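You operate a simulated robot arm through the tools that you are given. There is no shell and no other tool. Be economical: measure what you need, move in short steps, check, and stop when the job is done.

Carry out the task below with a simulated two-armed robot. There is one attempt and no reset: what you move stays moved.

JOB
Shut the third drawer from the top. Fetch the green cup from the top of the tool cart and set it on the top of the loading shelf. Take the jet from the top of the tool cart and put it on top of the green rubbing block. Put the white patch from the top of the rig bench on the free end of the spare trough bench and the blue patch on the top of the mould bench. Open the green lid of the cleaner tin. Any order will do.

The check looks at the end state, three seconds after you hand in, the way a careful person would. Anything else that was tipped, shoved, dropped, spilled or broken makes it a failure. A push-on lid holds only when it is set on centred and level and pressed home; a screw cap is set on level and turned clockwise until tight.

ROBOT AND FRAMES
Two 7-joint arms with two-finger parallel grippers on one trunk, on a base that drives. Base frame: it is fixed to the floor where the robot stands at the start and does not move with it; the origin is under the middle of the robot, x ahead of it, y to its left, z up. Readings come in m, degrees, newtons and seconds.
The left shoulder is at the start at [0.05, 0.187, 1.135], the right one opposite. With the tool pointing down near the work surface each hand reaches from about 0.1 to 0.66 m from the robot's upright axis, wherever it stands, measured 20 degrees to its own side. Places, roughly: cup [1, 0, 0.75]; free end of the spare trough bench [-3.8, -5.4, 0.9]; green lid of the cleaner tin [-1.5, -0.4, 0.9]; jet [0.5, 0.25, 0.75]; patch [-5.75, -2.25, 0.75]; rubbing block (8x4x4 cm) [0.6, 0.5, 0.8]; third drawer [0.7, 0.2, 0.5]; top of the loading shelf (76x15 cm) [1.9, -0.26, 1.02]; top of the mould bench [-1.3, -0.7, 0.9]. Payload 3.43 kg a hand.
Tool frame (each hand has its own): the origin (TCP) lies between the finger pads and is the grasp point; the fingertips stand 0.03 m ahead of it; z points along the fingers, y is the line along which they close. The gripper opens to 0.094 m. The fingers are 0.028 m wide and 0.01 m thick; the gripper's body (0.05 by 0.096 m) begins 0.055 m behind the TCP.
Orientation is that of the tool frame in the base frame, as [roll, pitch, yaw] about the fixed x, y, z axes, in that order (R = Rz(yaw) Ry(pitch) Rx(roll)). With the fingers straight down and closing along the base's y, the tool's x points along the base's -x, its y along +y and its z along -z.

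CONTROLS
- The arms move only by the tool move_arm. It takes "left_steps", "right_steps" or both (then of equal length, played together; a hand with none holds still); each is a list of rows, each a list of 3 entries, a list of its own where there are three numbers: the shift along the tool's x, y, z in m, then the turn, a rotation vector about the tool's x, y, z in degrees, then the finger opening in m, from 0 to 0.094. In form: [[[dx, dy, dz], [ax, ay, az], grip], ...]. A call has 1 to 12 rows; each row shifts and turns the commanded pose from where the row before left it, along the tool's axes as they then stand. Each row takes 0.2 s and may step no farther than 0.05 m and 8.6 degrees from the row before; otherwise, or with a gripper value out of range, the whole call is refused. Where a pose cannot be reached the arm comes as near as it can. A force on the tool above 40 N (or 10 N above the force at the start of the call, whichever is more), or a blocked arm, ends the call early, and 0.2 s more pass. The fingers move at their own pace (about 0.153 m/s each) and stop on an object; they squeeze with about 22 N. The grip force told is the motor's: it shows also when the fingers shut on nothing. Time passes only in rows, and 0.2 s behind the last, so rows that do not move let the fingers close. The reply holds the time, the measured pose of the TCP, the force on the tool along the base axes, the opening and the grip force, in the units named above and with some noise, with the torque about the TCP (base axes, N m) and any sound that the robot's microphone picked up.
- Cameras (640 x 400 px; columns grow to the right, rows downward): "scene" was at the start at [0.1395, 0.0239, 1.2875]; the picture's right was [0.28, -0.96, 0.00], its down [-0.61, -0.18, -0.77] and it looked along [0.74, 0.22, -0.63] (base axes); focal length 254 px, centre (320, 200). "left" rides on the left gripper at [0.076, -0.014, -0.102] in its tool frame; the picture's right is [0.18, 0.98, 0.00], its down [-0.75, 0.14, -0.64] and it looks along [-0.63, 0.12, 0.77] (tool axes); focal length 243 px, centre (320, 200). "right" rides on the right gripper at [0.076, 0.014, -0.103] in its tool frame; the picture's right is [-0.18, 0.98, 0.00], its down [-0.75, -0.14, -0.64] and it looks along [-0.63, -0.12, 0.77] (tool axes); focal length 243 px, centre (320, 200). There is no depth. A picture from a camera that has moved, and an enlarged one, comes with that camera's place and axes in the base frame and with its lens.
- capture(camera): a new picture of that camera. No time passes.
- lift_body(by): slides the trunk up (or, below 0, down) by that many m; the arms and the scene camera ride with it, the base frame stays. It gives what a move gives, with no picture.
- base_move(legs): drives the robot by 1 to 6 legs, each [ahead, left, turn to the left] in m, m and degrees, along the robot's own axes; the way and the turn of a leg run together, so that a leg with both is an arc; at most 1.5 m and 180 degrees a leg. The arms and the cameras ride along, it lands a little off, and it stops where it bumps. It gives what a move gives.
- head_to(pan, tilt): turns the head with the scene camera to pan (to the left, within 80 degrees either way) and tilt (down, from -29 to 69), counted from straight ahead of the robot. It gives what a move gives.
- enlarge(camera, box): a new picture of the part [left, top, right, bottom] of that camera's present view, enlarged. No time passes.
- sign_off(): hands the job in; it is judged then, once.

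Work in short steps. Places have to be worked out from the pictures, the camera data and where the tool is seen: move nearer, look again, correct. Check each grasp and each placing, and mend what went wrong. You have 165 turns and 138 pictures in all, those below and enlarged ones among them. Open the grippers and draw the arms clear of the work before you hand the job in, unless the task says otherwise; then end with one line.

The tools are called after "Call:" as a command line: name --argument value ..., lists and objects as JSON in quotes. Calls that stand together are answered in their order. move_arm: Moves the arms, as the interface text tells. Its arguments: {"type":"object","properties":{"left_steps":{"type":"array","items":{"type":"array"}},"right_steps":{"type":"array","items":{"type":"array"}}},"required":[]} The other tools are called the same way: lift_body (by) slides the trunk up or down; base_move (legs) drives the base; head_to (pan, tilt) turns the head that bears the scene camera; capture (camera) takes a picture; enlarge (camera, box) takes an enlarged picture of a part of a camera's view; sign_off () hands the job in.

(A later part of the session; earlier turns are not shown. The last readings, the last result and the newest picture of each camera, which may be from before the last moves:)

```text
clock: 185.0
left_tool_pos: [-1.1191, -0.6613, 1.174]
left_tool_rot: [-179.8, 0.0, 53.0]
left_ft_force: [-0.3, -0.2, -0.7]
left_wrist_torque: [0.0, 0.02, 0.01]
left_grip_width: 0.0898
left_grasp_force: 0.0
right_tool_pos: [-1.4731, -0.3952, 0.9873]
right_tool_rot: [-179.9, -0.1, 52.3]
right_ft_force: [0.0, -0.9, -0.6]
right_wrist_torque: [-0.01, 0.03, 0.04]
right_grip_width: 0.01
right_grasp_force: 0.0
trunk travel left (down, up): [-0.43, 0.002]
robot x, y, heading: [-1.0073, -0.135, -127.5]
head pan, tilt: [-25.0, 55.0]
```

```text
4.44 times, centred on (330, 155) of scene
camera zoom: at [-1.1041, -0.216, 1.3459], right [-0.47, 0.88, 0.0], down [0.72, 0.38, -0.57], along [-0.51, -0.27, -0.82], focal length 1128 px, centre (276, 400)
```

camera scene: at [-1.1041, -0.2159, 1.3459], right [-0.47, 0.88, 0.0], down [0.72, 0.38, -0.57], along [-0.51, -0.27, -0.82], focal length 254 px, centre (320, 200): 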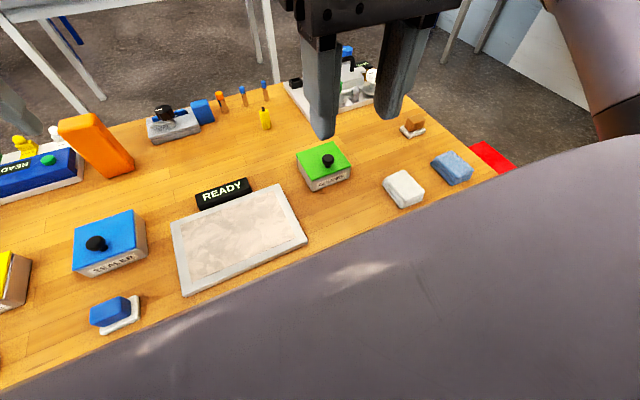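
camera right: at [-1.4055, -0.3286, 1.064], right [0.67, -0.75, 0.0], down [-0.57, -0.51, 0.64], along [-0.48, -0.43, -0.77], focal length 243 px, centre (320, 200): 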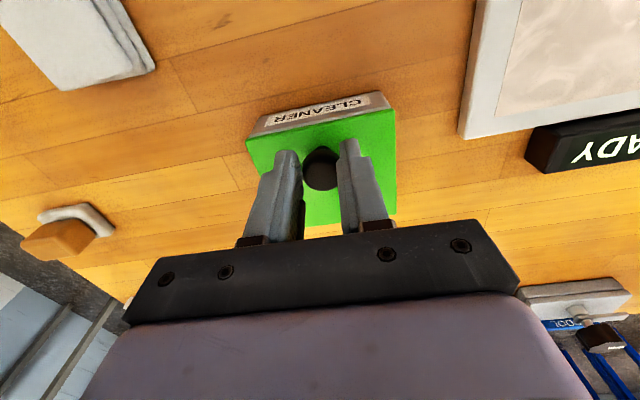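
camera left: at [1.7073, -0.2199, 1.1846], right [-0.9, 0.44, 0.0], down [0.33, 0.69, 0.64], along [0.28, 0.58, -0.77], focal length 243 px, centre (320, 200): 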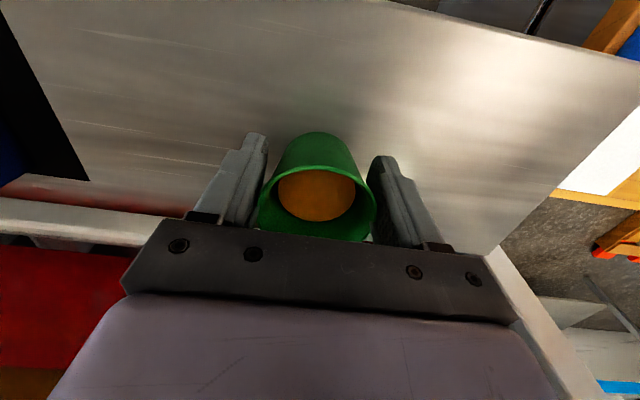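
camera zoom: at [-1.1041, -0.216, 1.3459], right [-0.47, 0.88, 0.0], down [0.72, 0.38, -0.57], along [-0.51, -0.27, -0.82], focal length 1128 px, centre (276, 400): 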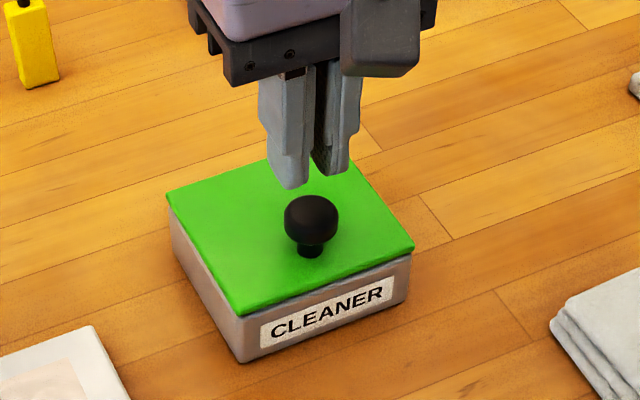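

The grip slipped off. Reopen, come 6 mm back toward me, and descend until touching the lid for a deeper grip.

Call:
move_arm --right_steps '[[[0, 0, 0], [0, 0, 0], 0.055], [[0.012, 0, 0], [0, 0, 0], 0.055], [[0.01, 0.002, 0.01], [0, 0, 0], 0.055], [[0, 0, 0.01], [0, 0, 0], 0.055], [[0, 0, 0.008], [0, 0, 0], 0.055]]'

Call:
enlarge --camera "scene" --box '[280, 110, 380, 200]'

Call:
enlarge --camera "right" --box '[220, 80, 420, 240]'

```text
clock: 186.2
left_tool_pos: [-1.1194, -0.6622, 1.1731]
left_tool_rot: [-179.9, 0.1, 53.0]
left_ft_force: [-0.2, -0.2, 0.1]
left_wrist_torque: [0.01, 0.01, 0.0]
left_grip_width: 0.0901
left_grasp_force: 0.0
right_tool_pos: [-1.4588, -0.3792, 0.9599]
right_tool_rot: [-179.9, -0.2, 52.3]
right_ft_force: [-0.3, 0.4, 0.8]
right_wrist_torque: [0.02, 0.02, 0.0]
right_grip_width: 0.0551
right_grasp_force: 0.0
trunk travel left (down, up): [-0.43, 0.002]
robot x, y, heading: [-1.0051, -0.1353, -127.3]
head pan, tilt: [-25.0, 55.0]
```

```text
4.44 times, centred on (330, 155) of scene
camera zoom: at [-1.1042, -0.216, 1.3459], right [-0.47, 0.88, 0.0], down [0.72, 0.38, -0.57], along [-0.51, -0.27, -0.82], focal length 1128 px, centre (276, 400)
```

zoom: 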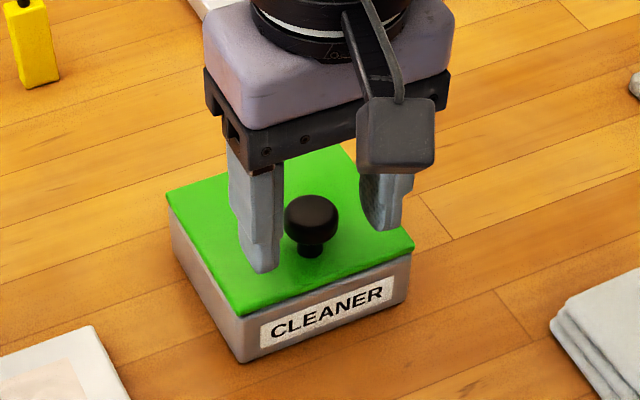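

```text
2.50 times, centred on (320, 160) of right
camera zoom: at [-1.4005, -0.3264, 1.0621], right [0.67, -0.75, 0.0], down [-0.57, -0.51, 0.64], along [-0.48, -0.43, -0.77], focal length 606 px, centre (320, 300)
```

zoom: 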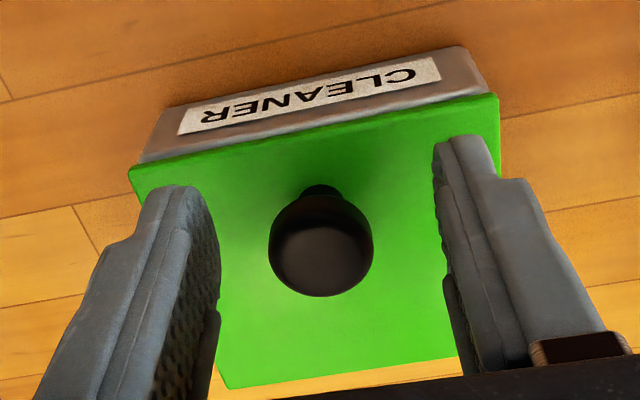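

Knob is centred now. Lower a bit more until near the lid, then close and lift a little vertically.

Call:
move_arm --right_steps '[[[-0.002, 0, 0.004], [0, 0, 0], 0.055], [[0, 0, 0.003], [0, 0, 0], 0.055], [[0, 0, 0], [0, 0, 0], 0.055]]'

```text
clock: 187.0
left_tool_pos: [-1.1184, -0.6616, 1.1719]
left_tool_rot: [-179.9, 0.1, 53.0]
left_ft_force: [0.0, -0.4, 0.3]
left_wrist_torque: [-0.01, -0.01, 0.01]
left_grip_width: 0.0897
left_grasp_force: 0.1
right_tool_pos: [-1.4589, -0.3782, 0.9524]
right_tool_rot: [180.0, -0.2, 52.4]
right_ft_force: [-1.0, 0.0, -1.1]
right_wrist_torque: [-0.01, 0.01, -0.02]
right_grip_width: 0.0549
right_grasp_force: 0.0
trunk travel left (down, up): [-0.43, 0.002]
robot x, y, heading: [-1.0035, -0.1309, -127.0]
head pan, tilt: [-25.0, 55.0]
```

No contact yet; close here and raise 1 cm with slight forward arc.

Call:
move_arm --right_steps '[[[0, 0, 0.002], [0, 0, 0], 0.03], [[0, 0, 0], [0, 0, 0], 0.0], [[0, 0, 0], [0, 0, 0], 0.0], [[0, 0, 0], [0, 0, 0], 0.0], [[-0.0015, 0, -0.004], [0, 0, 0], 0.0], [[-0.002, 0, -0.005], [0, 0, 0], 0.0]]'

Call:
enlarge --camera "scene" --box '[280, 110, 380, 200]'

```text
clock: 188.4
left_tool_pos: [-1.1201, -0.6596, 1.173]
left_tool_rot: [180.0, 0.1, 53.1]
left_ft_force: [0.1, 0.5, 0.3]
left_wrist_torque: [0.01, 0.02, 0.04]
left_grip_width: 0.0898
left_grasp_force: 0.0
right_tool_pos: [-1.4615, -0.3786, 0.9561]
right_tool_rot: [-179.8, -0.8, 52.4]
right_ft_force: [-7.8, 14.4, -14.0]
right_wrist_torque: [1.46, -0.67, -0.19]
right_grip_width: 0.0268
right_grasp_force: 45.1
trunk travel left (down, up): [-0.43, 0.002]
robot x, y, heading: [-1.0059, -0.1384, -126.9]
head pan, tilt: [-25.0, 55.0]
```

```text
4.44 times, centred on (330, 155) of scene
camera zoom: at [-1.1062, -0.2149, 1.3454], right [-0.47, 0.88, 0.0], down [0.73, 0.38, -0.57], along [-0.51, -0.27, -0.82], focal length 1128 px, centre (276, 400)
```

zoom: 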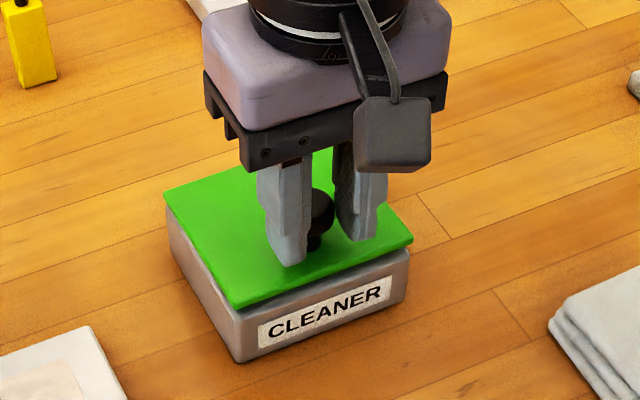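

Now it resists (14 N pull) — lid is coming with friction. Continue the arc in small steps.

Call:
move_arm --right_steps '[[[-0.002, -0.002, -0.005], [0, 0, 0], 0.0], [[-0.003, 0, -0.006], [0, 0, 0], 0.0], [[-0.004, 0, -0.006], [0, 0, 0], 0.0]]'

Call:
enlarge --camera "scene" --box '[280, 110, 380, 200]'

```text
clock: 189.2
left_tool_pos: [-1.1191, -0.6592, 1.1734]
left_tool_rot: [-180.0, 0.1, 53.0]
left_ft_force: [0.0, 0.1, 0.1]
left_wrist_torque: [0.0, -0.01, -0.02]
left_grip_width: 0.0899
left_grasp_force: 0.1
right_tool_pos: [-1.4669, -0.3849, 0.9781]
right_tool_rot: [-179.9, -0.7, 52.4]
right_ft_force: [2.9, 16.6, -8.7]
right_wrist_torque: [1.61, -0.92, -0.2]
right_grip_width: 0.0263
right_grasp_force: 45.0
trunk travel left (down, up): [-0.43, 0.002]
robot x, y, heading: [-1.0, -0.132, -127.2]
head pan, tilt: [-25.0, 55.0]
```

```text
4.44 times, centred on (330, 155) of scene
camera zoom: at [-1.1048, -0.2147, 1.3459], right [-0.47, 0.88, 0.0], down [0.72, 0.38, -0.57], along [-0.51, -0.27, -0.82], focal length 1128 px, centre (276, 400)
```

zoom: 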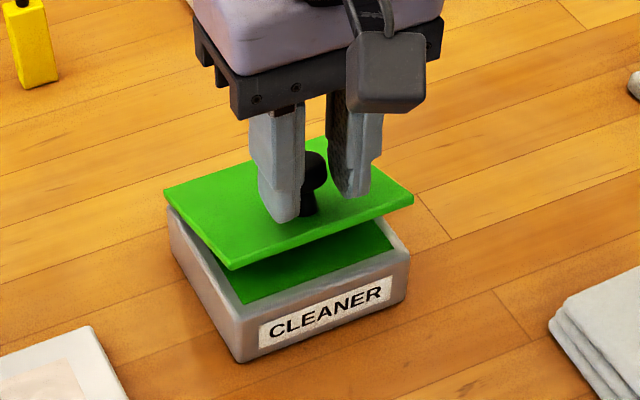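

Lid is opening. Continue along the arc.

Call:
move_arm --right_steps '[[[-0.004, -0.002, -0.006], [0, 0, 0], 0.0], [[-0.005, -0.002, -0.0055], [0, 0, 0], 0.0], [[-0.0055, 0, -0.005], [0, 0, 0], 0.0], [[-0.006, 0, -0.0045], [0, 0, 0], 0.0], [[-0.006, 0, -0.0035], [0, 0, 0], 0.0]]'

Call:
enlarge --camera "scene" --box '[280, 110, 380, 200]'

```text
clock: 190.4
left_tool_pos: [-1.1158, -0.6597, 1.1747]
left_tool_rot: [-179.8, 0.2, 53.0]
left_ft_force: [-0.2, 0.0, -0.3]
left_wrist_torque: [0.0, 0.0, 0.0]
left_grip_width: 0.0901
left_grasp_force: 0.0
right_tool_pos: [-1.4833, -0.4062, 1.0055]
right_tool_rot: [179.8, -0.3, 52.6]
right_ft_force: [19.3, 6.7, 6.1]
right_wrist_torque: [0.9, -0.98, 0.17]
right_grip_width: 0.0252
right_grasp_force: 45.0
trunk travel left (down, up): [-0.43, 0.002]
robot x, y, heading: [-1.0011, -0.1348, -127.3]
head pan, tilt: [-25.0, 55.0]
```

```text
4.44 times, centred on (330, 155) of scene
camera zoom: at [-1.1013, -0.2151, 1.3464], right [-0.47, 0.88, 0.0], down [0.72, 0.38, -0.58], along [-0.51, -0.27, -0.82], focal length 1128 px, centre (276, 400)
```

zoom: 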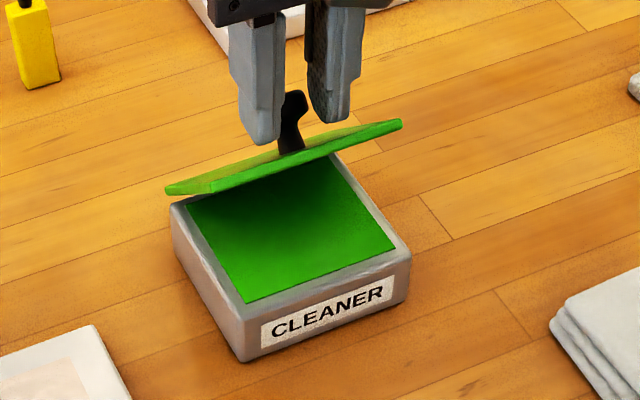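

Lid ~47° open. Continue the arc toward vertical.

Call:
move_arm --right_steps '[[[-0.005, 0.002, -0.003], [0, 0, 0], 0.0], [[-0.0054, 0.001, -0.0026], [0, 0, 0], 0.0], [[-0.0054, 0, -0.002], [0, 0, 0], 0.0], [[-0.0054, 0, -0.002], [0, 0, 0], 0.0], [[-0.0056, 0, -0.0012], [0, 0, 0], 0.0], [[-0.0056, 0, -0.0012], [0, 0, 0], 0.0]]'

Call:
enlarge --camera "scene" --box '[280, 90, 390, 190]'

```text
clock: 191.8
left_tool_pos: [-1.1157, -0.6597, 1.1741]
left_tool_rot: [-179.7, 0.4, 53.1]
left_ft_force: [-0.4, 0.9, 0.2]
left_wrist_torque: [-0.01, 0.03, 0.0]
left_grip_width: 0.0902
left_grasp_force: 0.1
right_tool_pos: [-1.5022, -0.4336, 1.0194]
right_tool_rot: [179.9, 0.1, 52.5]
right_ft_force: [13.7, 7.0, 21.5]
right_wrist_torque: [0.75, -0.78, 0.12]
right_grip_width: 0.0229
right_grasp_force: 44.5
trunk travel left (down, up): [-0.43, 0.002]
robot x, y, heading: [-1.0014, -0.1316, -127.2]
head pan, tilt: [-25.0, 55.0]
```

```text
4.00 times, centred on (335, 140) of scene
camera zoom: at [-1.1007, -0.2142, 1.3465], right [-0.47, 0.88, 0.0], down [0.72, 0.38, -0.58], along [-0.51, -0.27, -0.82], focal length 1016 px, centre (260, 440)
```

zoom: 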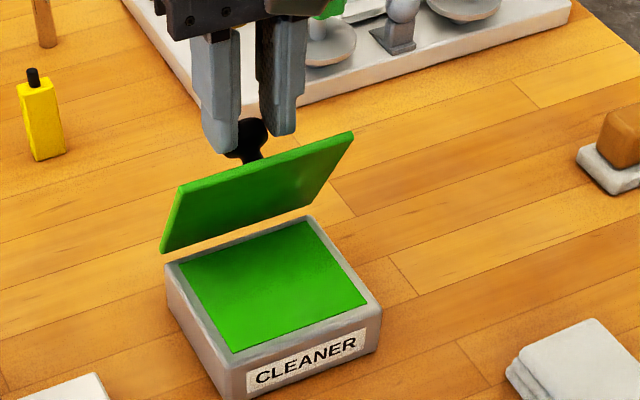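

Lid ~75° open; force shows I'm a bit low. Continue forward with slight rise.

Call:
move_arm --right_steps '[[[-0.004, 0, -0.004], [0, 0, 0], 0.0], [[-0.0055, 0, -0.001], [0, 0, 0], 0.0], [[-0.0055, 0, -0.001], [0, 0, 0], 0.0], [[-0.0055, 0, 0], [0, 0, 0], 0.0], [[-0.0055, 0, 0], [0, 0, 0], 0.0]]'

Call:
enlarge --camera "scene" --box '[280, 90, 390, 190]'

```text
clock: 193.0
left_tool_pos: [-1.1158, -0.6594, 1.1732]
left_tool_rot: [-179.8, 0.3, 53.1]
left_ft_force: [-0.1, 0.6, -0.6]
left_wrist_torque: [-0.04, -0.04, -0.01]
left_grip_width: 0.0901
left_grasp_force: 0.0
right_tool_pos: [-1.5187, -0.456, 1.026]
right_tool_rot: [179.9, 0.5, 52.4]
right_ft_force: [5.6, -7.6, 30.0]
right_wrist_torque: [-0.21, -0.15, -0.29]
right_grip_width: 0.0001
right_grasp_force: 33.4
trunk travel left (down, up): [-0.43, 0.002]
robot x, y, heading: [-1.0045, -0.135, -127.2]
head pan, tilt: [-25.0, 55.0]
```

```text
4.00 times, centred on (335, 140) of scene
camera zoom: at [-1.1008, -0.2154, 1.3463], right [-0.47, 0.88, 0.0], down [0.72, 0.38, -0.58], along [-0.51, -0.27, -0.82], focal length 1016 px, centre (260, 440)
```

zoom: 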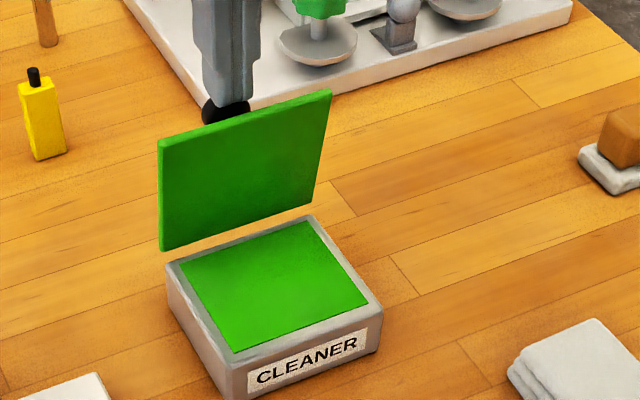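

Fingers slid off above the knob; the lid is about vertical. Raise the hand and see whether it stays.

Call:
move_arm --right_steps '[[[0, 0, -0.02], [0, 0, 0], 0.0], [[0, 0, -0.03], [0, 0, 0], 0.0], [[0, 0, 0], [0, 0, 0], 0.0]]'

Call:
enlarge --camera "scene" --box '[280, 90, 390, 190]'

```text
clock: 193.8
left_tool_pos: [-1.1189, -0.6605, 1.1747]
left_tool_rot: [-179.9, 0.1, 53.1]
left_ft_force: [-0.8, -1.4, 0.2]
left_wrist_torque: [0.02, -0.01, 0.01]
left_grip_width: 0.09
left_grasp_force: 0.1
right_tool_pos: [-1.5212, -0.4559, 1.0692]
right_tool_rot: [-179.9, -0.3, 52.4]
right_ft_force: [-0.9, -0.2, 0.3]
right_wrist_torque: [-0.01, -0.03, 0.0]
right_grip_width: 0.0003
right_grasp_force: 33.2
trunk travel left (down, up): [-0.43, 0.002]
robot x, y, heading: [-1.0083, -0.1384, -126.9]
head pan, tilt: [-25.0, 55.0]
```

```text
4.00 times, centred on (335, 140) of scene
camera zoom: at [-1.1046, -0.2159, 1.3458], right [-0.47, 0.88, 0.0], down [0.72, 0.38, -0.57], along [-0.51, -0.27, -0.82], focal length 1016 px, centre (260, 440)
```

zoom: 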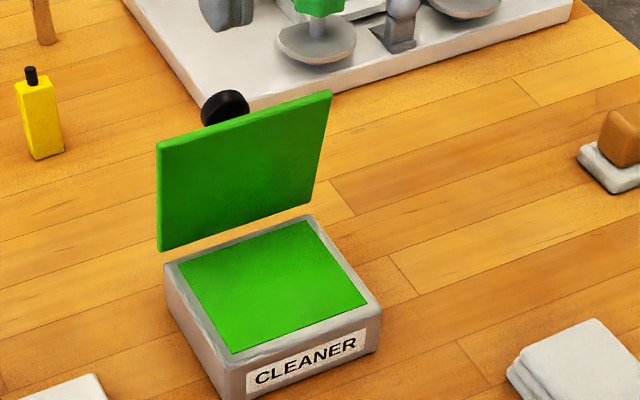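

Lid stays open. Raise and retract both hands, then drive round the bench's right end toward the rig bench.

Call:
move_arm --right_steps '[[[0, 0, -0.04], [0, 0, 0], 0.05], [[0, 0, -0.04], [0, 0, 0], 0.05], [[0, 0, -0.04], [0, 0, 0], 0.05], [[0.04, 0, -0.02], [0, 0, 0], 0.05], [[0.045, 0, 0], [0, 0, 0], 0.05], [[0.045, 0, 0], [0, 0, 0], 0.05], [[0.045, 0, 0], [0, 0, 0], 0.05]]' --left_steps '[[[0.04, 0, 0], [0, 0, 0], 0.09], [[0.04, 0, 0], [0, 0, 0], 0.09], [[0.04, 0, 0], [0, 0, 0], 0.09], [[0, 0, 0], [0, 0, 0], 0.09], [[0, 0, 0], [0, 0, 0], 0.09], [[0, 0, 0], [0, 0, 0], 0.09], [[0, 0, 0], [0, 0, 0], 0.09]]'

Call:
base_move --legs '[[-0.3, 0, 0], [0, -1.3, 0], [1.0, 0, 0]]'

Call:
head_to --pan -15 --tilt 18

Call:
capture --camera "scene"

```text
clock: 195.4
left_tool_pos: [-1.0453, -0.5635, 1.171]
left_tool_rot: [-179.9, 0.2, 53.0]
left_ft_force: [-0.7, 1.2, 0.0]
left_wrist_torque: [-0.03, 0.01, 0.01]
left_grip_width: 0.09
left_grasp_force: 0.1
right_tool_pos: [-1.4139, -0.3141, 1.2086]
right_tool_rot: [-179.9, 0.0, 52.3]
right_ft_force: [0.6, 0.1, 0.1]
right_wrist_torque: [-0.02, 0.02, 0.0]
right_grip_width: 0.0499
right_grasp_force: 0.1
trunk travel left (down, up): [-0.43, 0.002]
robot x, y, heading: [-1.0075, -0.136, -127.5]
head pan, tilt: [-25.0, 55.0]
```

```text
clock: 206.3
left_tool_pos: [-2.2074, 0.0407, 1.1695]
left_tool_rot: [-179.9, 0.0, 54.1]
left_ft_force: [0.5, 0.0, 0.1]
left_wrist_torque: [0.04, 0.0, 0.01]
left_grip_width: 0.09
left_grasp_force: 0.0
right_tool_pos: [-2.5797, 0.2822, 1.21]
right_tool_rot: [180.0, -0.2, 53.5]
right_ft_force: [-0.2, 0.5, -0.4]
right_wrist_torque: [-0.02, -0.01, 0.01]
right_grip_width: 0.0499
right_grasp_force: 0.1
trunk travel left (down, up): [-0.43, 0.002]
robot x, y, heading: [-2.1691, 0.469, -126.1]
head pan, tilt: [-25.0, 55.0]
stopped in leg 3: the robot was blocked; the commanded pose is now the measured one
```

```text
clock: 207.4
left_tool_pos: [-2.2078, 0.0414, 1.1689]
left_tool_rot: [-179.9, 0.2, 54.0]
left_ft_force: [-1.0, 0.5, 0.3]
left_wrist_torque: [-0.02, -0.03, -0.02]
left_grip_width: 0.0895
left_grasp_force: 0.1
right_tool_pos: [-2.5819, 0.2821, 1.2079]
right_tool_rot: [180.0, -0.3, 53.5]
right_ft_force: [-1.4, 0.0, 0.1]
right_wrist_torque: [0.02, 0.0, 0.03]
right_grip_width: 0.05
right_grasp_force: 0.0
trunk travel left (down, up): [-0.43, 0.002]
robot x, y, heading: [-2.1748, 0.4741, -126.1]
head pan, tilt: [-15.0, 18.0]
```

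```text
42 pictures are left
camera scene: at [-2.2821, 0.3635, 1.4011], right [-0.63, 0.78, 0.0], down [0.24, 0.19, -0.95], along [-0.74, -0.6, -0.31], focal length 254 px, centre (320, 200)
```

scene: 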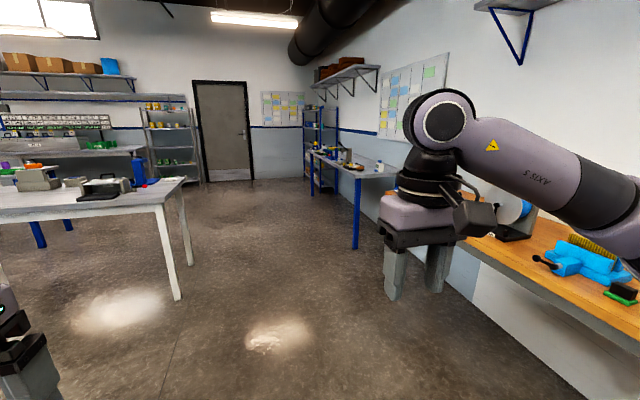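

The base was blocked—possibly by the red bin at the bench end. Look down-left.

Call:
head_to --pan 45 --tilt 60

Call:
capture --camera "scene"

```text
clock: 208.7
left_tool_pos: [-2.2077, 0.0405, 1.1705]
left_tool_rot: [-179.9, 0.2, 54.0]
left_ft_force: [-0.5, -0.3, -0.2]
left_wrist_torque: [-0.03, -0.02, 0.01]
left_grip_width: 0.0899
left_grasp_force: 0.1
right_tool_pos: [-2.5803, 0.282, 1.2086]
right_tool_rot: [180.0, -0.2, 53.5]
right_ft_force: [-0.8, -0.2, 0.2]
right_wrist_torque: [-0.02, 0.01, -0.02]
right_grip_width: 0.0499
right_grasp_force: 0.1
trunk travel left (down, up): [-0.43, 0.002]
robot x, y, heading: [-2.1778, 0.4713, -125.7]
head pan, tilt: [45.0, 60.0]
```

```text
41 pictures are left
camera scene: at [-2.1992, 0.3561, 1.3399], right [-0.99, -0.15, 0.0], down [-0.13, 0.86, -0.5], along [0.08, -0.49, -0.87], focal length 254 px, centre (320, 200)
```

scene: 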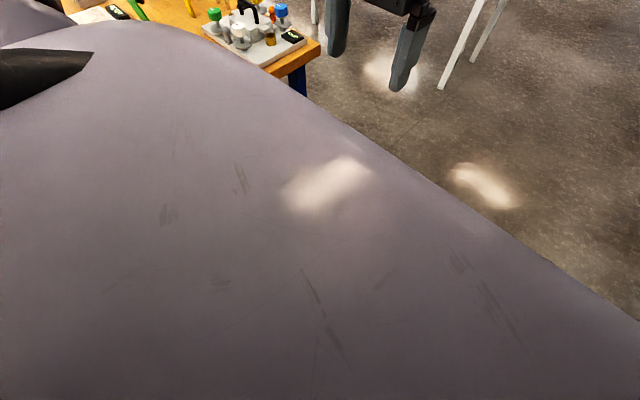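

Base touched the bin near the bench end. Back up, shift right 0.2, and retry forward.

Call:
base_move --legs '[[-0.15, 0, 0], [0, -0.2, 0], [0.6, 0, 0]]'

Call:
head_to --pan 70 --tilt 35

Call:
capture --camera "scene"

```text
clock: 214.2
left_tool_pos: [-2.6364, -0.2169, 1.1693]
left_tool_rot: [-179.9, 0.1, 54.2]
left_ft_force: [-0.1, -0.2, 0.3]
left_wrist_torque: [-0.01, -0.04, 0.01]
left_grip_width: 0.0897
left_grasp_force: 0.0
right_tool_pos: [-3.01, 0.0242, 1.2085]
right_tool_rot: [-180.0, -0.1, 53.7]
right_ft_force: [0.5, -0.7, 0.1]
right_wrist_torque: [0.03, -0.02, 0.01]
right_grip_width: 0.0501
right_grasp_force: 0.1
trunk travel left (down, up): [-0.43, 0.002]
robot x, y, heading: [-2.6041, 0.2165, -126.1]
head pan, tilt: [45.0, 60.0]
```

```text
clock: 215.1
left_tool_pos: [-2.6366, -0.2154, 1.1696]
left_tool_rot: [-179.9, 0.2, 54.2]
left_ft_force: [0.1, -0.3, 0.1]
left_wrist_torque: [0.0, 0.0, -0.01]
left_grip_width: 0.0899
left_grasp_force: 0.1
right_tool_pos: [-3.0115, 0.0243, 1.2088]
right_tool_rot: [-179.9, -0.2, 53.7]
right_ft_force: [0.9, -0.2, 0.5]
right_wrist_torque: [0.01, -0.02, -0.01]
right_grip_width: 0.0502
right_grasp_force: 0.0
trunk travel left (down, up): [-0.43, 0.002]
robot x, y, heading: [-2.6065, 0.2118, -125.8]
head pan, tilt: [70.0, 35.0]
```

```text
40 pictures are left
camera scene: at [-2.5901, 0.0925, 1.374], right [-0.83, -0.56, 0.0], down [-0.32, 0.48, -0.82], along [0.46, -0.68, -0.57], focal length 254 px, centre (320, 200)
```

scene: 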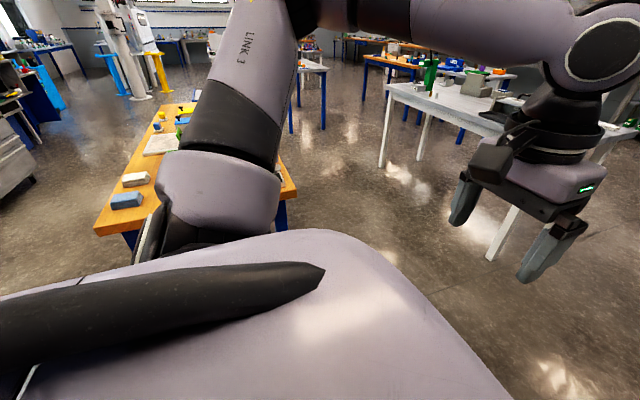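

Clear now. Drive 2.5 m on toward the rig bench and turn to face it.

Call:
base_move --legs '[[1.3, 0, 0], [1.2, 0, 0], [0, 0, -90]]'

Call:
head_to --pan 0 --tilt 35

Call:
capture --camera "scene"

```text
clock: 231.2
left_tool_pos: [-4.5462, -1.7468, 1.1698]
left_tool_rot: [-179.9, 0.1, -36.9]
left_ft_force: [-0.5, 0.3, 0.2]
left_wrist_torque: [-0.02, 0.0, 0.01]
left_grip_width: 0.0898
left_grasp_force: 0.1
right_tool_pos: [-4.3005, -1.377, 1.2079]
right_tool_rot: [180.0, -0.2, -37.3]
right_ft_force: [-0.4, 0.4, -0.1]
right_wrist_torque: [0.03, -0.04, -0.02]
right_grip_width: 0.0501
right_grasp_force: 0.1
trunk travel left (down, up): [-0.43, 0.002]
robot x, y, heading: [-4.1185, -1.7842, 142.9]
head pan, tilt: [70.0, 35.0]
```

```text
clock: 232.6
left_tool_pos: [-4.5445, -1.7461, 1.1689]
left_tool_rot: [-179.9, 0.0, -36.8]
left_ft_force: [0.1, -0.2, 0.1]
left_wrist_torque: [0.01, 0.01, 0.01]
left_grip_width: 0.0902
left_grasp_force: 0.0
right_tool_pos: [-4.3005, -1.3767, 1.2083]
right_tool_rot: [-179.9, -0.2, -37.3]
right_ft_force: [0.1, 0.0, -0.6]
right_wrist_torque: [-0.03, -0.02, -0.02]
right_grip_width: 0.05
right_grasp_force: 0.0
trunk travel left (down, up): [-0.43, 0.002]
robot x, y, heading: [-4.1211, -1.7856, 143.3]
head pan, tilt: [0.0, 35.0]
```

```text
39 pictures are left
camera scene: at [-4.2354, -1.6981, 1.3741], right [0.6, 0.8, 0.0], down [0.46, -0.34, -0.82], along [-0.66, 0.49, -0.57], focal length 254 px, centre (320, 200)
```

scene: 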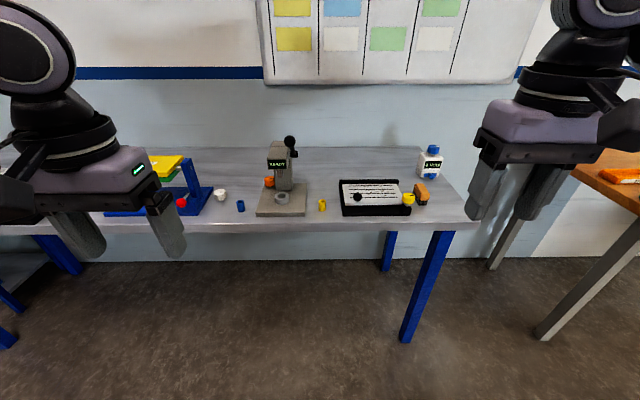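

Enlarge the rig bench top.

Call:
enlarge --camera "scene" --box '[90, 130, 340, 240]'

```text
2.56 times, centred on (215, 185) of scene
camera zoom: at [-4.2354, -1.6981, 1.3741], right [0.6, 0.8, 0.0], down [0.46, -0.34, -0.82], along [-0.66, 0.49, -0.57], focal length 650 px, centre (589, 238)
```

zoom: 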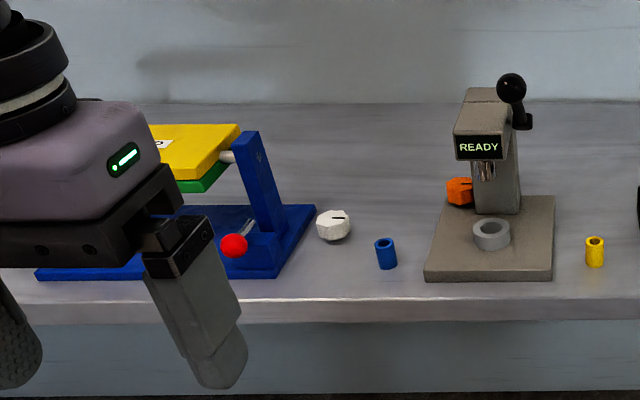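

No clear patches in view; the given place is further left. Slide left 1.1 m and look.

Call:
base_move --legs '[[0, 1.1, 0]]'

Call:
capture --camera "scene"

```text
clock: 238.2
left_tool_pos: [-5.2025, -2.6364, 1.1698]
left_tool_rot: [-180.0, 0.1, -36.2]
left_ft_force: [0.5, -0.3, -0.4]
left_wrist_torque: [0.02, 0.0, 0.01]
left_grip_width: 0.0901
left_grasp_force: 0.0
right_tool_pos: [-4.9603, -2.2634, 1.2095]
right_tool_rot: [-180.0, -0.2, -36.8]
right_ft_force: [-0.4, -0.1, 0.1]
right_wrist_torque: [0.03, -0.02, -0.03]
right_grip_width: 0.0499
right_grasp_force: 0.0
trunk travel left (down, up): [-0.43, 0.002]
robot x, y, heading: [-4.7737, -2.672, 143.4]
head pan, tilt: [0.0, 35.0]
```

```text
37 pictures are left
camera scene: at [-4.8929, -2.5851, 1.3741], right [0.59, 0.81, 0.0], down [0.46, -0.34, -0.82], along [-0.66, 0.48, -0.57], focal length 254 px, centre (320, 200)
```

scene: 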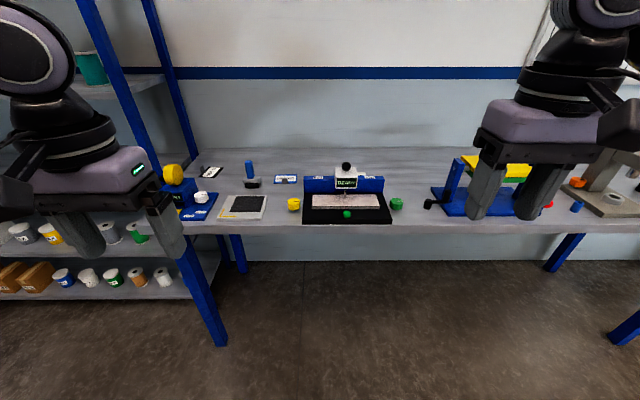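

Enlarge the left half of the bench.

Call:
enlarge --camera "scene" --box '[170, 140, 430, 240]'

```text
2.46 times, centred on (300, 190) of scene
camera zoom: at [-4.8929, -2.5851, 1.3741], right [0.59, 0.81, 0.0], down [0.46, -0.34, -0.82], along [-0.66, 0.48, -0.57], focal length 625 px, centre (369, 225)
```

zoom: 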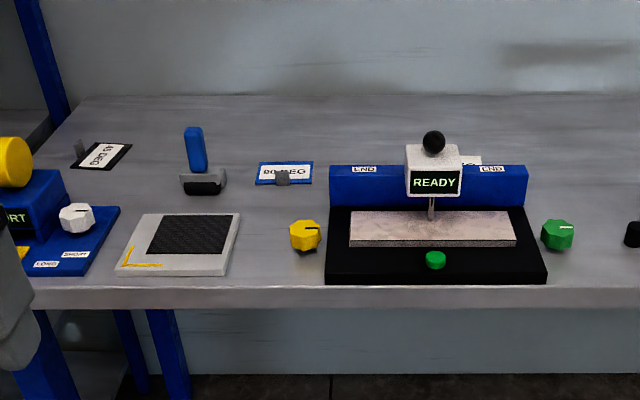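

Two cards with grey tabs (one white, one blue-framed) may be the patches. Zoom further.

Call:
enlarge --camera "scene" --box '[190, 155, 310, 225]'

```text
5.33 times, centred on (250, 190) of scene
camera zoom: at [-4.8929, -2.5851, 1.3741], right [0.59, 0.81, 0.0], down [0.46, -0.34, -0.82], along [-0.66, 0.48, -0.57], focal length 1354 px, centre (693, 253)
```

zoom: 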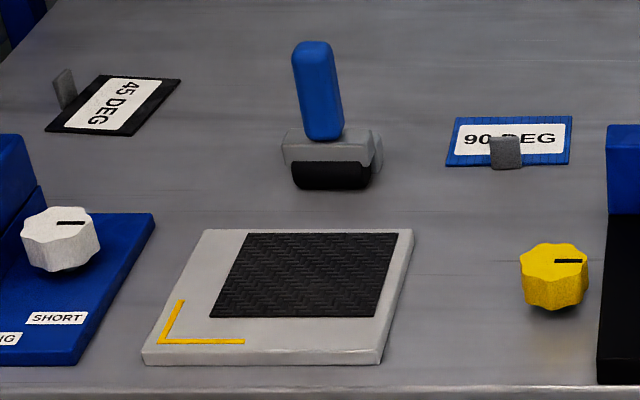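

Blue patch ("90 DEG", ribbed blue with grey tab) found at ≈(-5.66,-2.19). A white one seems hidden behind the READY press. Move 0.25 m closer and look down.

Call:
base_move --legs '[[0.28, 0, 0]]'

Call:
head_to --pan 0 --tilt 45

Call:
capture --camera "scene"

```text
clock: 240.2
left_tool_pos: [-5.4288, -2.4701, 1.1687]
left_tool_rot: [-179.9, 0.0, -36.2]
left_ft_force: [-0.1, 0.6, 0.6]
left_wrist_torque: [-0.02, 0.02, 0.02]
left_grip_width: 0.09
left_grasp_force: 0.0
right_tool_pos: [-5.1873, -2.0976, 1.2086]
right_tool_rot: [180.0, -0.2, -36.7]
right_ft_force: [0.4, -0.5, -0.2]
right_wrist_torque: [-0.01, -0.03, -0.02]
right_grip_width: 0.0503
right_grasp_force: 0.1
trunk travel left (down, up): [-0.43, 0.002]
robot x, y, heading: [-4.9993, -2.5091, 144.0]
head pan, tilt: [0.0, 35.0]
```

```text
clock: 240.9
left_tool_pos: [-5.4281, -2.4713, 1.1687]
left_tool_rot: [-179.8, 0.1, -36.2]
left_ft_force: [-0.7, 0.4, -0.2]
left_wrist_torque: [0.0, 0.05, 0.01]
left_grip_width: 0.09
left_grasp_force: 0.0
right_tool_pos: [-5.1866, -2.099, 1.2099]
right_tool_rot: [-180.0, 0.0, -36.7]
right_ft_force: [0.1, -0.4, 0.2]
right_wrist_torque: [0.01, -0.03, -0.01]
right_grip_width: 0.0499
right_grasp_force: 0.1
trunk travel left (down, up): [-0.43, 0.002]
robot x, y, heading: [-5.0021, -2.5029, 143.9]
head pan, tilt: [0.0, 45.0]
```

```text
34 pictures are left
camera scene: at [-5.1131, -2.4233, 1.3594], right [0.59, 0.81, 0.0], down [0.57, -0.42, -0.71], along [-0.57, 0.42, -0.71], focal length 254 px, centre (320, 200)
```

scene: 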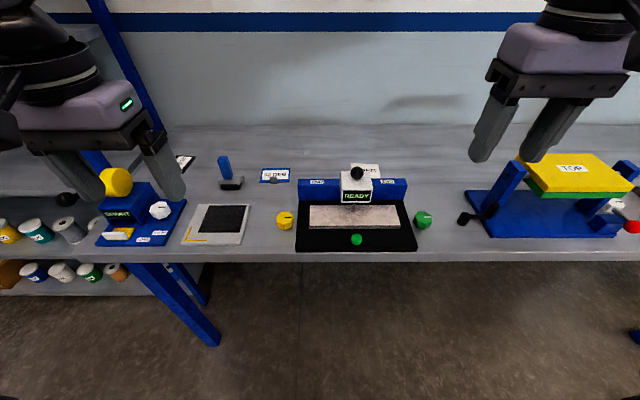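

White patch sits behind the press at ≈(-5.52,-1.95), blue at ≈(-5.66,-2.18), bench z≈0.875. Advance 0.2 m more.

Call:
base_move --legs '[[0.12, 0, 0], [0.1, 0, 0]]'

Call:
head_to --pan 0 --tilt 55

Call:
capture --camera "scene"

```text
clock: 242.9
left_tool_pos: [-5.6073, -2.3358, 1.1687]
left_tool_rot: [-179.8, 0.0, -36.5]
left_ft_force: [0.2, -0.4, 0.5]
left_wrist_torque: [-0.03, -0.05, -0.03]
left_grip_width: 0.0899
left_grasp_force: 0.1
right_tool_pos: [-5.363, -1.9654, 1.2087]
right_tool_rot: [-180.0, -0.3, -37.0]
right_ft_force: [-0.6, 1.1, 0.1]
right_wrist_torque: [-0.01, -0.01, -0.03]
right_grip_width: 0.0498
right_grasp_force: 0.0
trunk travel left (down, up): [-0.43, 0.002]
robot x, y, heading: [-5.1773, -2.3728, 143.6]
head pan, tilt: [0.0, 45.0]
```

```text
clock: 243.6
left_tool_pos: [-5.6058, -2.3358, 1.1698]
left_tool_rot: [-180.0, 0.1, -36.5]
left_ft_force: [1.6, -0.2, 1.0]
left_wrist_torque: [0.06, -0.01, 0.02]
left_grip_width: 0.09
left_grasp_force: 0.0
right_tool_pos: [-5.3639, -1.9656, 1.209]
right_tool_rot: [-179.9, -0.1, -37.0]
right_ft_force: [1.2, 0.4, -0.6]
right_wrist_torque: [0.02, -0.01, 0.03]
right_grip_width: 0.0501
right_grasp_force: 0.2
trunk travel left (down, up): [-0.43, 0.002]
robot x, y, heading: [-5.1788, -2.373, 143.6]
head pan, tilt: [0.0, 55.0]
```

```text
33 pictures are left
camera scene: at [-5.2836, -2.2964, 1.3459], right [0.6, 0.8, 0.0], down [0.66, -0.49, -0.57], along [-0.46, 0.34, -0.82], focal length 254 px, centre (320, 200)
```

scene: 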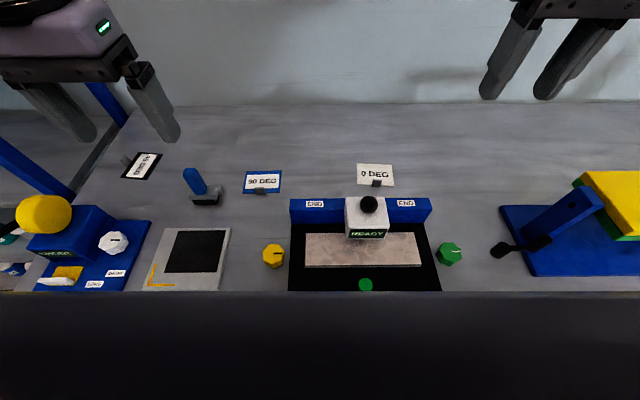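

Both patches ("0 DEG" white, "90 DEG" blue) visible with tabs at their front. Move right hand above the white patch tab and view with the wrist camera.

Call:
move_arm --right_steps '[[[-0.03, 0.03, 0], [0, 0, 0], 0.06], [[-0.03, 0.03, 0], [0, 0, 0], 0.06], [[-0.03, 0.03, 0], [0, 0, 0], 0.06], [[-0.01, 0, 0.04], [0, 0, 0], 0.06], [[0, 0, 0.045], [0, 0, 0], 0.06], [[0, 0, 0.045], [0, 0, 0], 0.06]]'

Call:
capture --camera "right"

```text
clock: 245.0
left_tool_pos: [-5.6065, -2.3363, 1.1705]
left_tool_rot: [-180.0, 0.1, -36.5]
left_ft_force: [0.3, 0.0, 0.1]
left_wrist_torque: [-0.02, -0.01, -0.02]
left_grip_width: 0.0901
left_grasp_force: 0.1
right_tool_pos: [-5.4979, -1.9758, 1.0797]
right_tool_rot: [-180.0, -0.1, -37.1]
right_ft_force: [0.6, 0.2, -0.9]
right_wrist_torque: [0.0, 0.0, 0.01]
right_grip_width: 0.06
right_grasp_force: 0.0
trunk travel left (down, up): [-0.43, 0.002]
robot x, y, heading: [-5.179, -2.3763, 143.4]
head pan, tilt: [0.0, 55.0]
```

```text
32 pictures are left
camera right: at [-5.4447, -2.0314, 1.1806], right [-0.74, -0.67, 0.0], down [-0.52, 0.57, 0.64], along [-0.43, 0.47, -0.77], focal length 243 px, centre (320, 200)
```

right: 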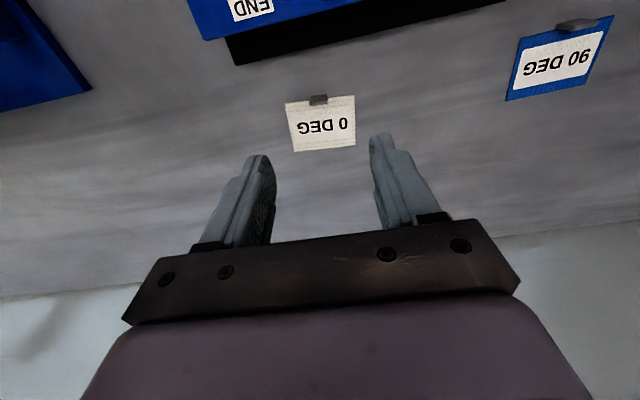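

Tab at ≈(-5.505,-1.963), ~2.2 cm wide. Shift 1.3 cm forward, 0.6 right, descend to z≈0.935.

Call:
move_arm --right_steps '[[[-0.013, -0.006, 0.03], [0, 0, 0], 0.06], [[0, 0, 0.04], [0, 0, 0], 0.06], [[0, 0, 0.04], [0, 0, 0], 0.06], [[0, 0, 0.035], [0, 0, 0], 0.06]]'

Call:
capture --camera "right"

```text
clock: 246.0
left_tool_pos: [-5.6068, -2.3373, 1.1698]
left_tool_rot: [180.0, 0.0, -36.5]
left_ft_force: [-0.5, -0.6, 0.3]
left_wrist_torque: [-0.02, 0.02, -0.04]
left_grip_width: 0.09
left_grasp_force: 0.1
right_tool_pos: [-5.5062, -1.9636, 0.9323]
right_tool_rot: [-180.0, -0.2, -36.9]
right_ft_force: [0.4, -0.2, 0.2]
right_wrist_torque: [-0.02, -0.02, 0.0]
right_grip_width: 0.0598
right_grasp_force: 0.0
trunk travel left (down, up): [-0.43, 0.002]
robot x, y, heading: [-5.1802, -2.3735, 143.4]
head pan, tilt: [0.0, 55.0]
```

```text
31 pictures are left
camera right: at [-5.4532, -2.0195, 1.0351], right [-0.74, -0.67, 0.0], down [-0.52, 0.57, 0.64], along [-0.43, 0.47, -0.77], focal length 243 px, centre (320, 200)
```

right: 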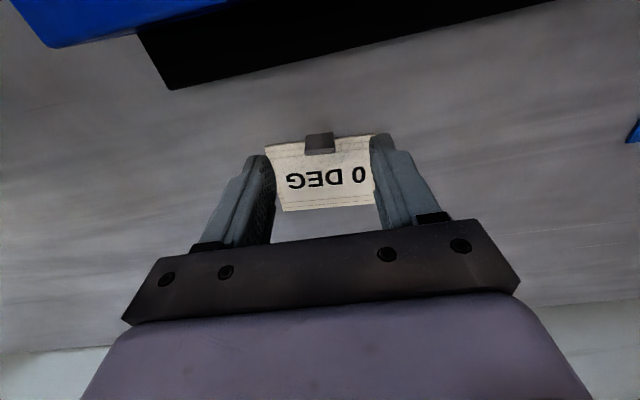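

Aligned. Back 5 mm, descend 1.8 cm and close on the tab.

Call:
move_arm --right_steps '[[[0.005, 0, 0.008], [0, 0, 0], 0.05], [[0, 0, 0.008], [0, 0, 0], 0.04], [[0, 0, 0.003], [0, 0, 0], 0.03], [[0, 0, 0], [0, 0, 0], 0.01], [[0, 0, 0], [0, 0, 0], 0.005], [[0, 0, 0], [0, 0, 0], 0.005]]'

```text
clock: 247.4
left_tool_pos: [-5.6073, -2.3369, 1.1695]
left_tool_rot: [-179.9, 0.2, -36.5]
left_ft_force: [0.4, 0.1, -0.3]
left_wrist_torque: [0.0, 0.0, 0.0]
left_grip_width: 0.0897
left_grasp_force: 0.0
right_tool_pos: [-5.4992, -1.9675, 0.9138]
right_tool_rot: [-179.9, -0.1, -37.0]
right_ft_force: [-0.4, 0.2, 0.7]
right_wrist_torque: [0.03, -0.01, -0.06]
right_grip_width: 0.0199
right_grasp_force: 22.3
trunk travel left (down, up): [-0.43, 0.002]
robot x, y, heading: [-5.1772, -2.3751, 143.3]
head pan, tilt: [0.0, 55.0]
```

Gripped at 2.0 cm. Lift 10 cm and check.

Call:
move_arm --right_steps '[[[0, 0, -0.02], [0, 0, 0], 0.005], [[0, 0, -0.04], [0, 0, 0], 0.005], [[0, 0, -0.045], [0, 0, 0], 0.005], [[0, 0, -0.045], [0, 0, 0], 0.005], [[0, 0, -0.045], [0, 0, 0], 0.005], [[0, 0, -0.04], [0, 0, 0], 0.005]]'

Call:
capture --camera "right"

```text
clock: 248.8
left_tool_pos: [-5.606, -2.3368, 1.1696]
left_tool_rot: [-179.9, 0.2, -36.5]
left_ft_force: [-1.0, 0.2, -0.2]
left_wrist_torque: [0.02, 0.01, 0.0]
left_grip_width: 0.0899
left_grasp_force: 0.2
right_tool_pos: [-5.5011, -1.9703, 1.1478]
right_tool_rot: [180.0, -0.1, -37.0]
right_ft_force: [0.1, 0.3, -1.0]
right_wrist_torque: [0.0, 0.01, 0.04]
right_grip_width: 0.0198
right_grasp_force: 21.7
trunk travel left (down, up): [-0.43, 0.002]
robot x, y, heading: [-5.1808, -2.3735, 143.3]
head pan, tilt: [0.0, 55.0]
```

```text
30 pictures are left
camera right: at [-5.4492, -2.0265, 1.2499], right [-0.74, -0.67, 0.0], down [-0.52, 0.57, 0.64], along [-0.43, 0.47, -0.77], focal length 243 px, centre (320, 200)
```

right: 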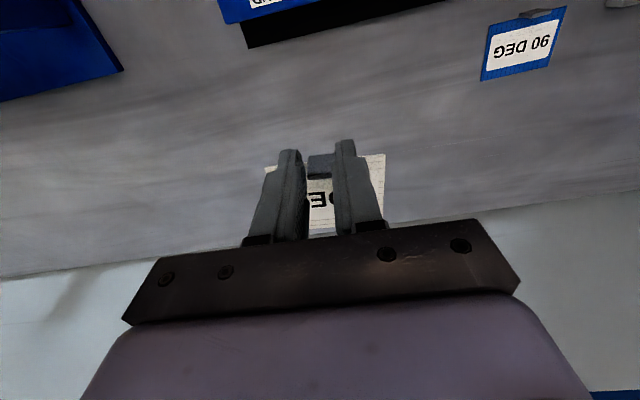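

White patch is held in the right hand. Now bring the left hand over the blue patch's tab.

Call:
move_arm --left_steps '[[[-0.01, -0.034, 0.02], [0, 0, 0], 0.06], [[-0.02, -0.033, 0.02], [0, 0, 0], 0.06], [[-0.02, -0.033, 0.02], [0, 0, 0], 0.06], [[-0.03, 0, 0.03], [0, 0, 0], 0.06], [[-0.03, 0, 0.03], [0, 0, 0], 0.06]]'

Call:
capture --camera "left"

```text
clock: 250.0
left_tool_pos: [-5.6429, -2.239, 1.0563]
left_tool_rot: [-179.8, 0.2, -36.5]
left_ft_force: [0.2, 0.3, 0.4]
left_wrist_torque: [0.0, 0.0, 0.0]
left_grip_width: 0.0599
left_grasp_force: 0.0
left hand out of reach, approached as far as the arm can: row 3, 4, 5
right_tool_pos: [-5.5016, -1.9702, 1.1478]
right_tool_rot: [-179.9, -0.1, -37.0]
right_ft_force: [0.3, -0.1, -0.5]
right_wrist_torque: [0.01, 0.01, -0.01]
right_grip_width: 0.02
right_grasp_force: 22.1
trunk travel left (down, up): [-0.43, 0.002]
robot x, y, heading: [-5.1763, -2.374, 143.6]
head pan, tilt: [0.0, 55.0]
```

```text
29 pictures are left
camera left: at [-5.5726, -2.2733, 1.1587], right [-0.44, -0.9, 0.0], down [-0.69, 0.33, 0.64], along [-0.58, 0.28, -0.77], focal length 243 px, centre (320, 200)
```

left: 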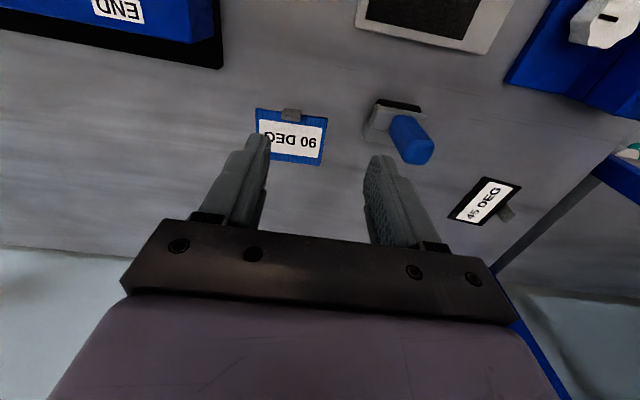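

Left arm is short here. Raise the right hand, lower the trunk 0.15, and shift the base right 0.10 and 2 cm ahead for better left-arm reach.

Call:
move_arm --right_steps '[[[0, 0, -0.04], [0, 0, 0], 0.005], [[0.01, 0, -0.04], [0, 0, 0], 0.005], [[0.01, 0, -0.04], [0, 0, 0], 0.005], [[0.01, 0, 0], [0, 0, 0], 0.005]]' --left_steps '[[[0.02, 0, -0.04], [0, 0, 0], 0.06], [[0.02, 0.01, -0.04], [0, 0, 0], 0.06], [[0.01, 0.02, -0.03], [0, 0, 0], 0.06], [[0, 0.02, 0], [0, 0, 0], 0.06]]'

Call:
lift_body --by -0.15

Call:
base_move --legs '[[0.02, -0.11, 0]]'

```text
clock: 251.0
left_tool_pos: [-5.6318, -2.3061, 1.1683]
left_tool_rot: [-180.0, 0.0, -36.5]
left_ft_force: [1.0, -0.3, 0.1]
left_wrist_torque: [-0.02, 0.01, -0.01]
left_grip_width: 0.0601
left_grasp_force: 0.0
right_tool_pos: [-5.4766, -1.9863, 1.2665]
right_tool_rot: [-179.8, -0.2, -37.0]
right_ft_force: [0.3, 0.3, 0.8]
right_wrist_torque: [0.03, -0.02, 0.02]
right_grip_width: 0.0202
right_grasp_force: 22.2
trunk travel left (down, up): [-0.43, 0.002]
robot x, y, heading: [-5.1774, -2.3727, 143.3]
head pan, tilt: [0.0, 55.0]
```

```text
clock: 252.8
left_tool_pos: [-5.6312, -2.3063, 1.0187]
left_tool_rot: [-179.9, 0.1, -36.5]
left_ft_force: [-0.5, 0.4, 0.3]
left_wrist_torque: [-0.02, 0.01, -0.01]
left_grip_width: 0.0597
left_grasp_force: 0.0
right_tool_pos: [-5.4747, -1.9862, 1.1167]
right_tool_rot: [180.0, -0.1, -37.1]
right_ft_force: [0.9, 0.1, -0.7]
right_wrist_torque: [-0.04, 0.0, -0.01]
right_grip_width: 0.0203
right_grasp_force: 22.2
trunk travel left (down, up): [-0.28, 0.152]
robot x, y, heading: [-5.1766, -2.3712, 143.5]
head pan, tilt: [0.0, 55.0]
```

```text
clock: 253.9
left_tool_pos: [-5.5837, -2.2084, 1.0193]
left_tool_rot: [180.0, 0.1, -36.4]
left_ft_force: [0.4, -0.2, 0.3]
left_wrist_torque: [0.01, 0.01, -0.01]
left_grip_width: 0.0601
left_grasp_force: 0.1
right_tool_pos: [-5.4267, -1.8865, 1.118]
right_tool_rot: [180.0, -0.1, -36.9]
right_ft_force: [-0.3, 0.2, 0.2]
right_wrist_torque: [-0.03, 0.02, -0.02]
right_grip_width: 0.0201
right_grasp_force: 22.1
trunk travel left (down, up): [-0.28, 0.152]
robot x, y, heading: [-5.1299, -2.2736, 143.6]
head pan, tilt: [0.0, 55.0]
```

Now move the left hand forward 5.7 cm, 2.6 left, and view.

Call:
move_arm --left_steps '[[[-0.028, 0.013, 0.01], [0, 0, 0], 0.06], [[-0.029, 0.013, 0.01], [0, 0, 0], 0.06], [[0, 0, 0.03], [0, 0, 0], 0.06], [[0, 0, 0.03], [0, 0, 0], 0.06]]'

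Call:
capture --camera "left"

```text
clock: 254.9
left_tool_pos: [-5.6437, -2.1952, 0.9359]
left_tool_rot: [-179.9, 0.1, -36.4]
left_ft_force: [0.1, 0.1, 0.0]
left_wrist_torque: [0.0, 0.01, 0.01]
left_grip_width: 0.0599
left_grasp_force: 0.0
right_tool_pos: [-5.4287, -1.8876, 1.1174]
right_tool_rot: [-179.9, -0.1, -37.0]
right_ft_force: [-0.8, 0.0, 0.5]
right_wrist_torque: [-0.02, 0.01, 0.0]
right_grip_width: 0.0203
right_grasp_force: 21.7
trunk travel left (down, up): [-0.28, 0.152]
robot x, y, heading: [-5.1283, -2.2754, 143.6]
head pan, tilt: [0.0, 55.0]
```

```text
28 pictures are left
camera left: at [-5.5742, -2.2294, 1.0378], right [-0.43, -0.9, 0.0], down [-0.69, 0.33, 0.64], along [-0.58, 0.28, -0.77], focal length 243 px, centre (320, 200)
```

left: 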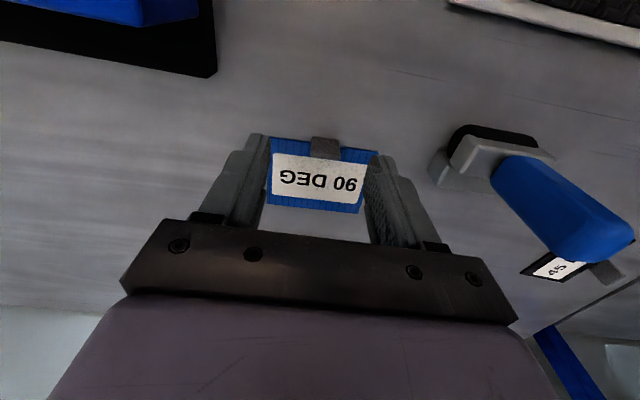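

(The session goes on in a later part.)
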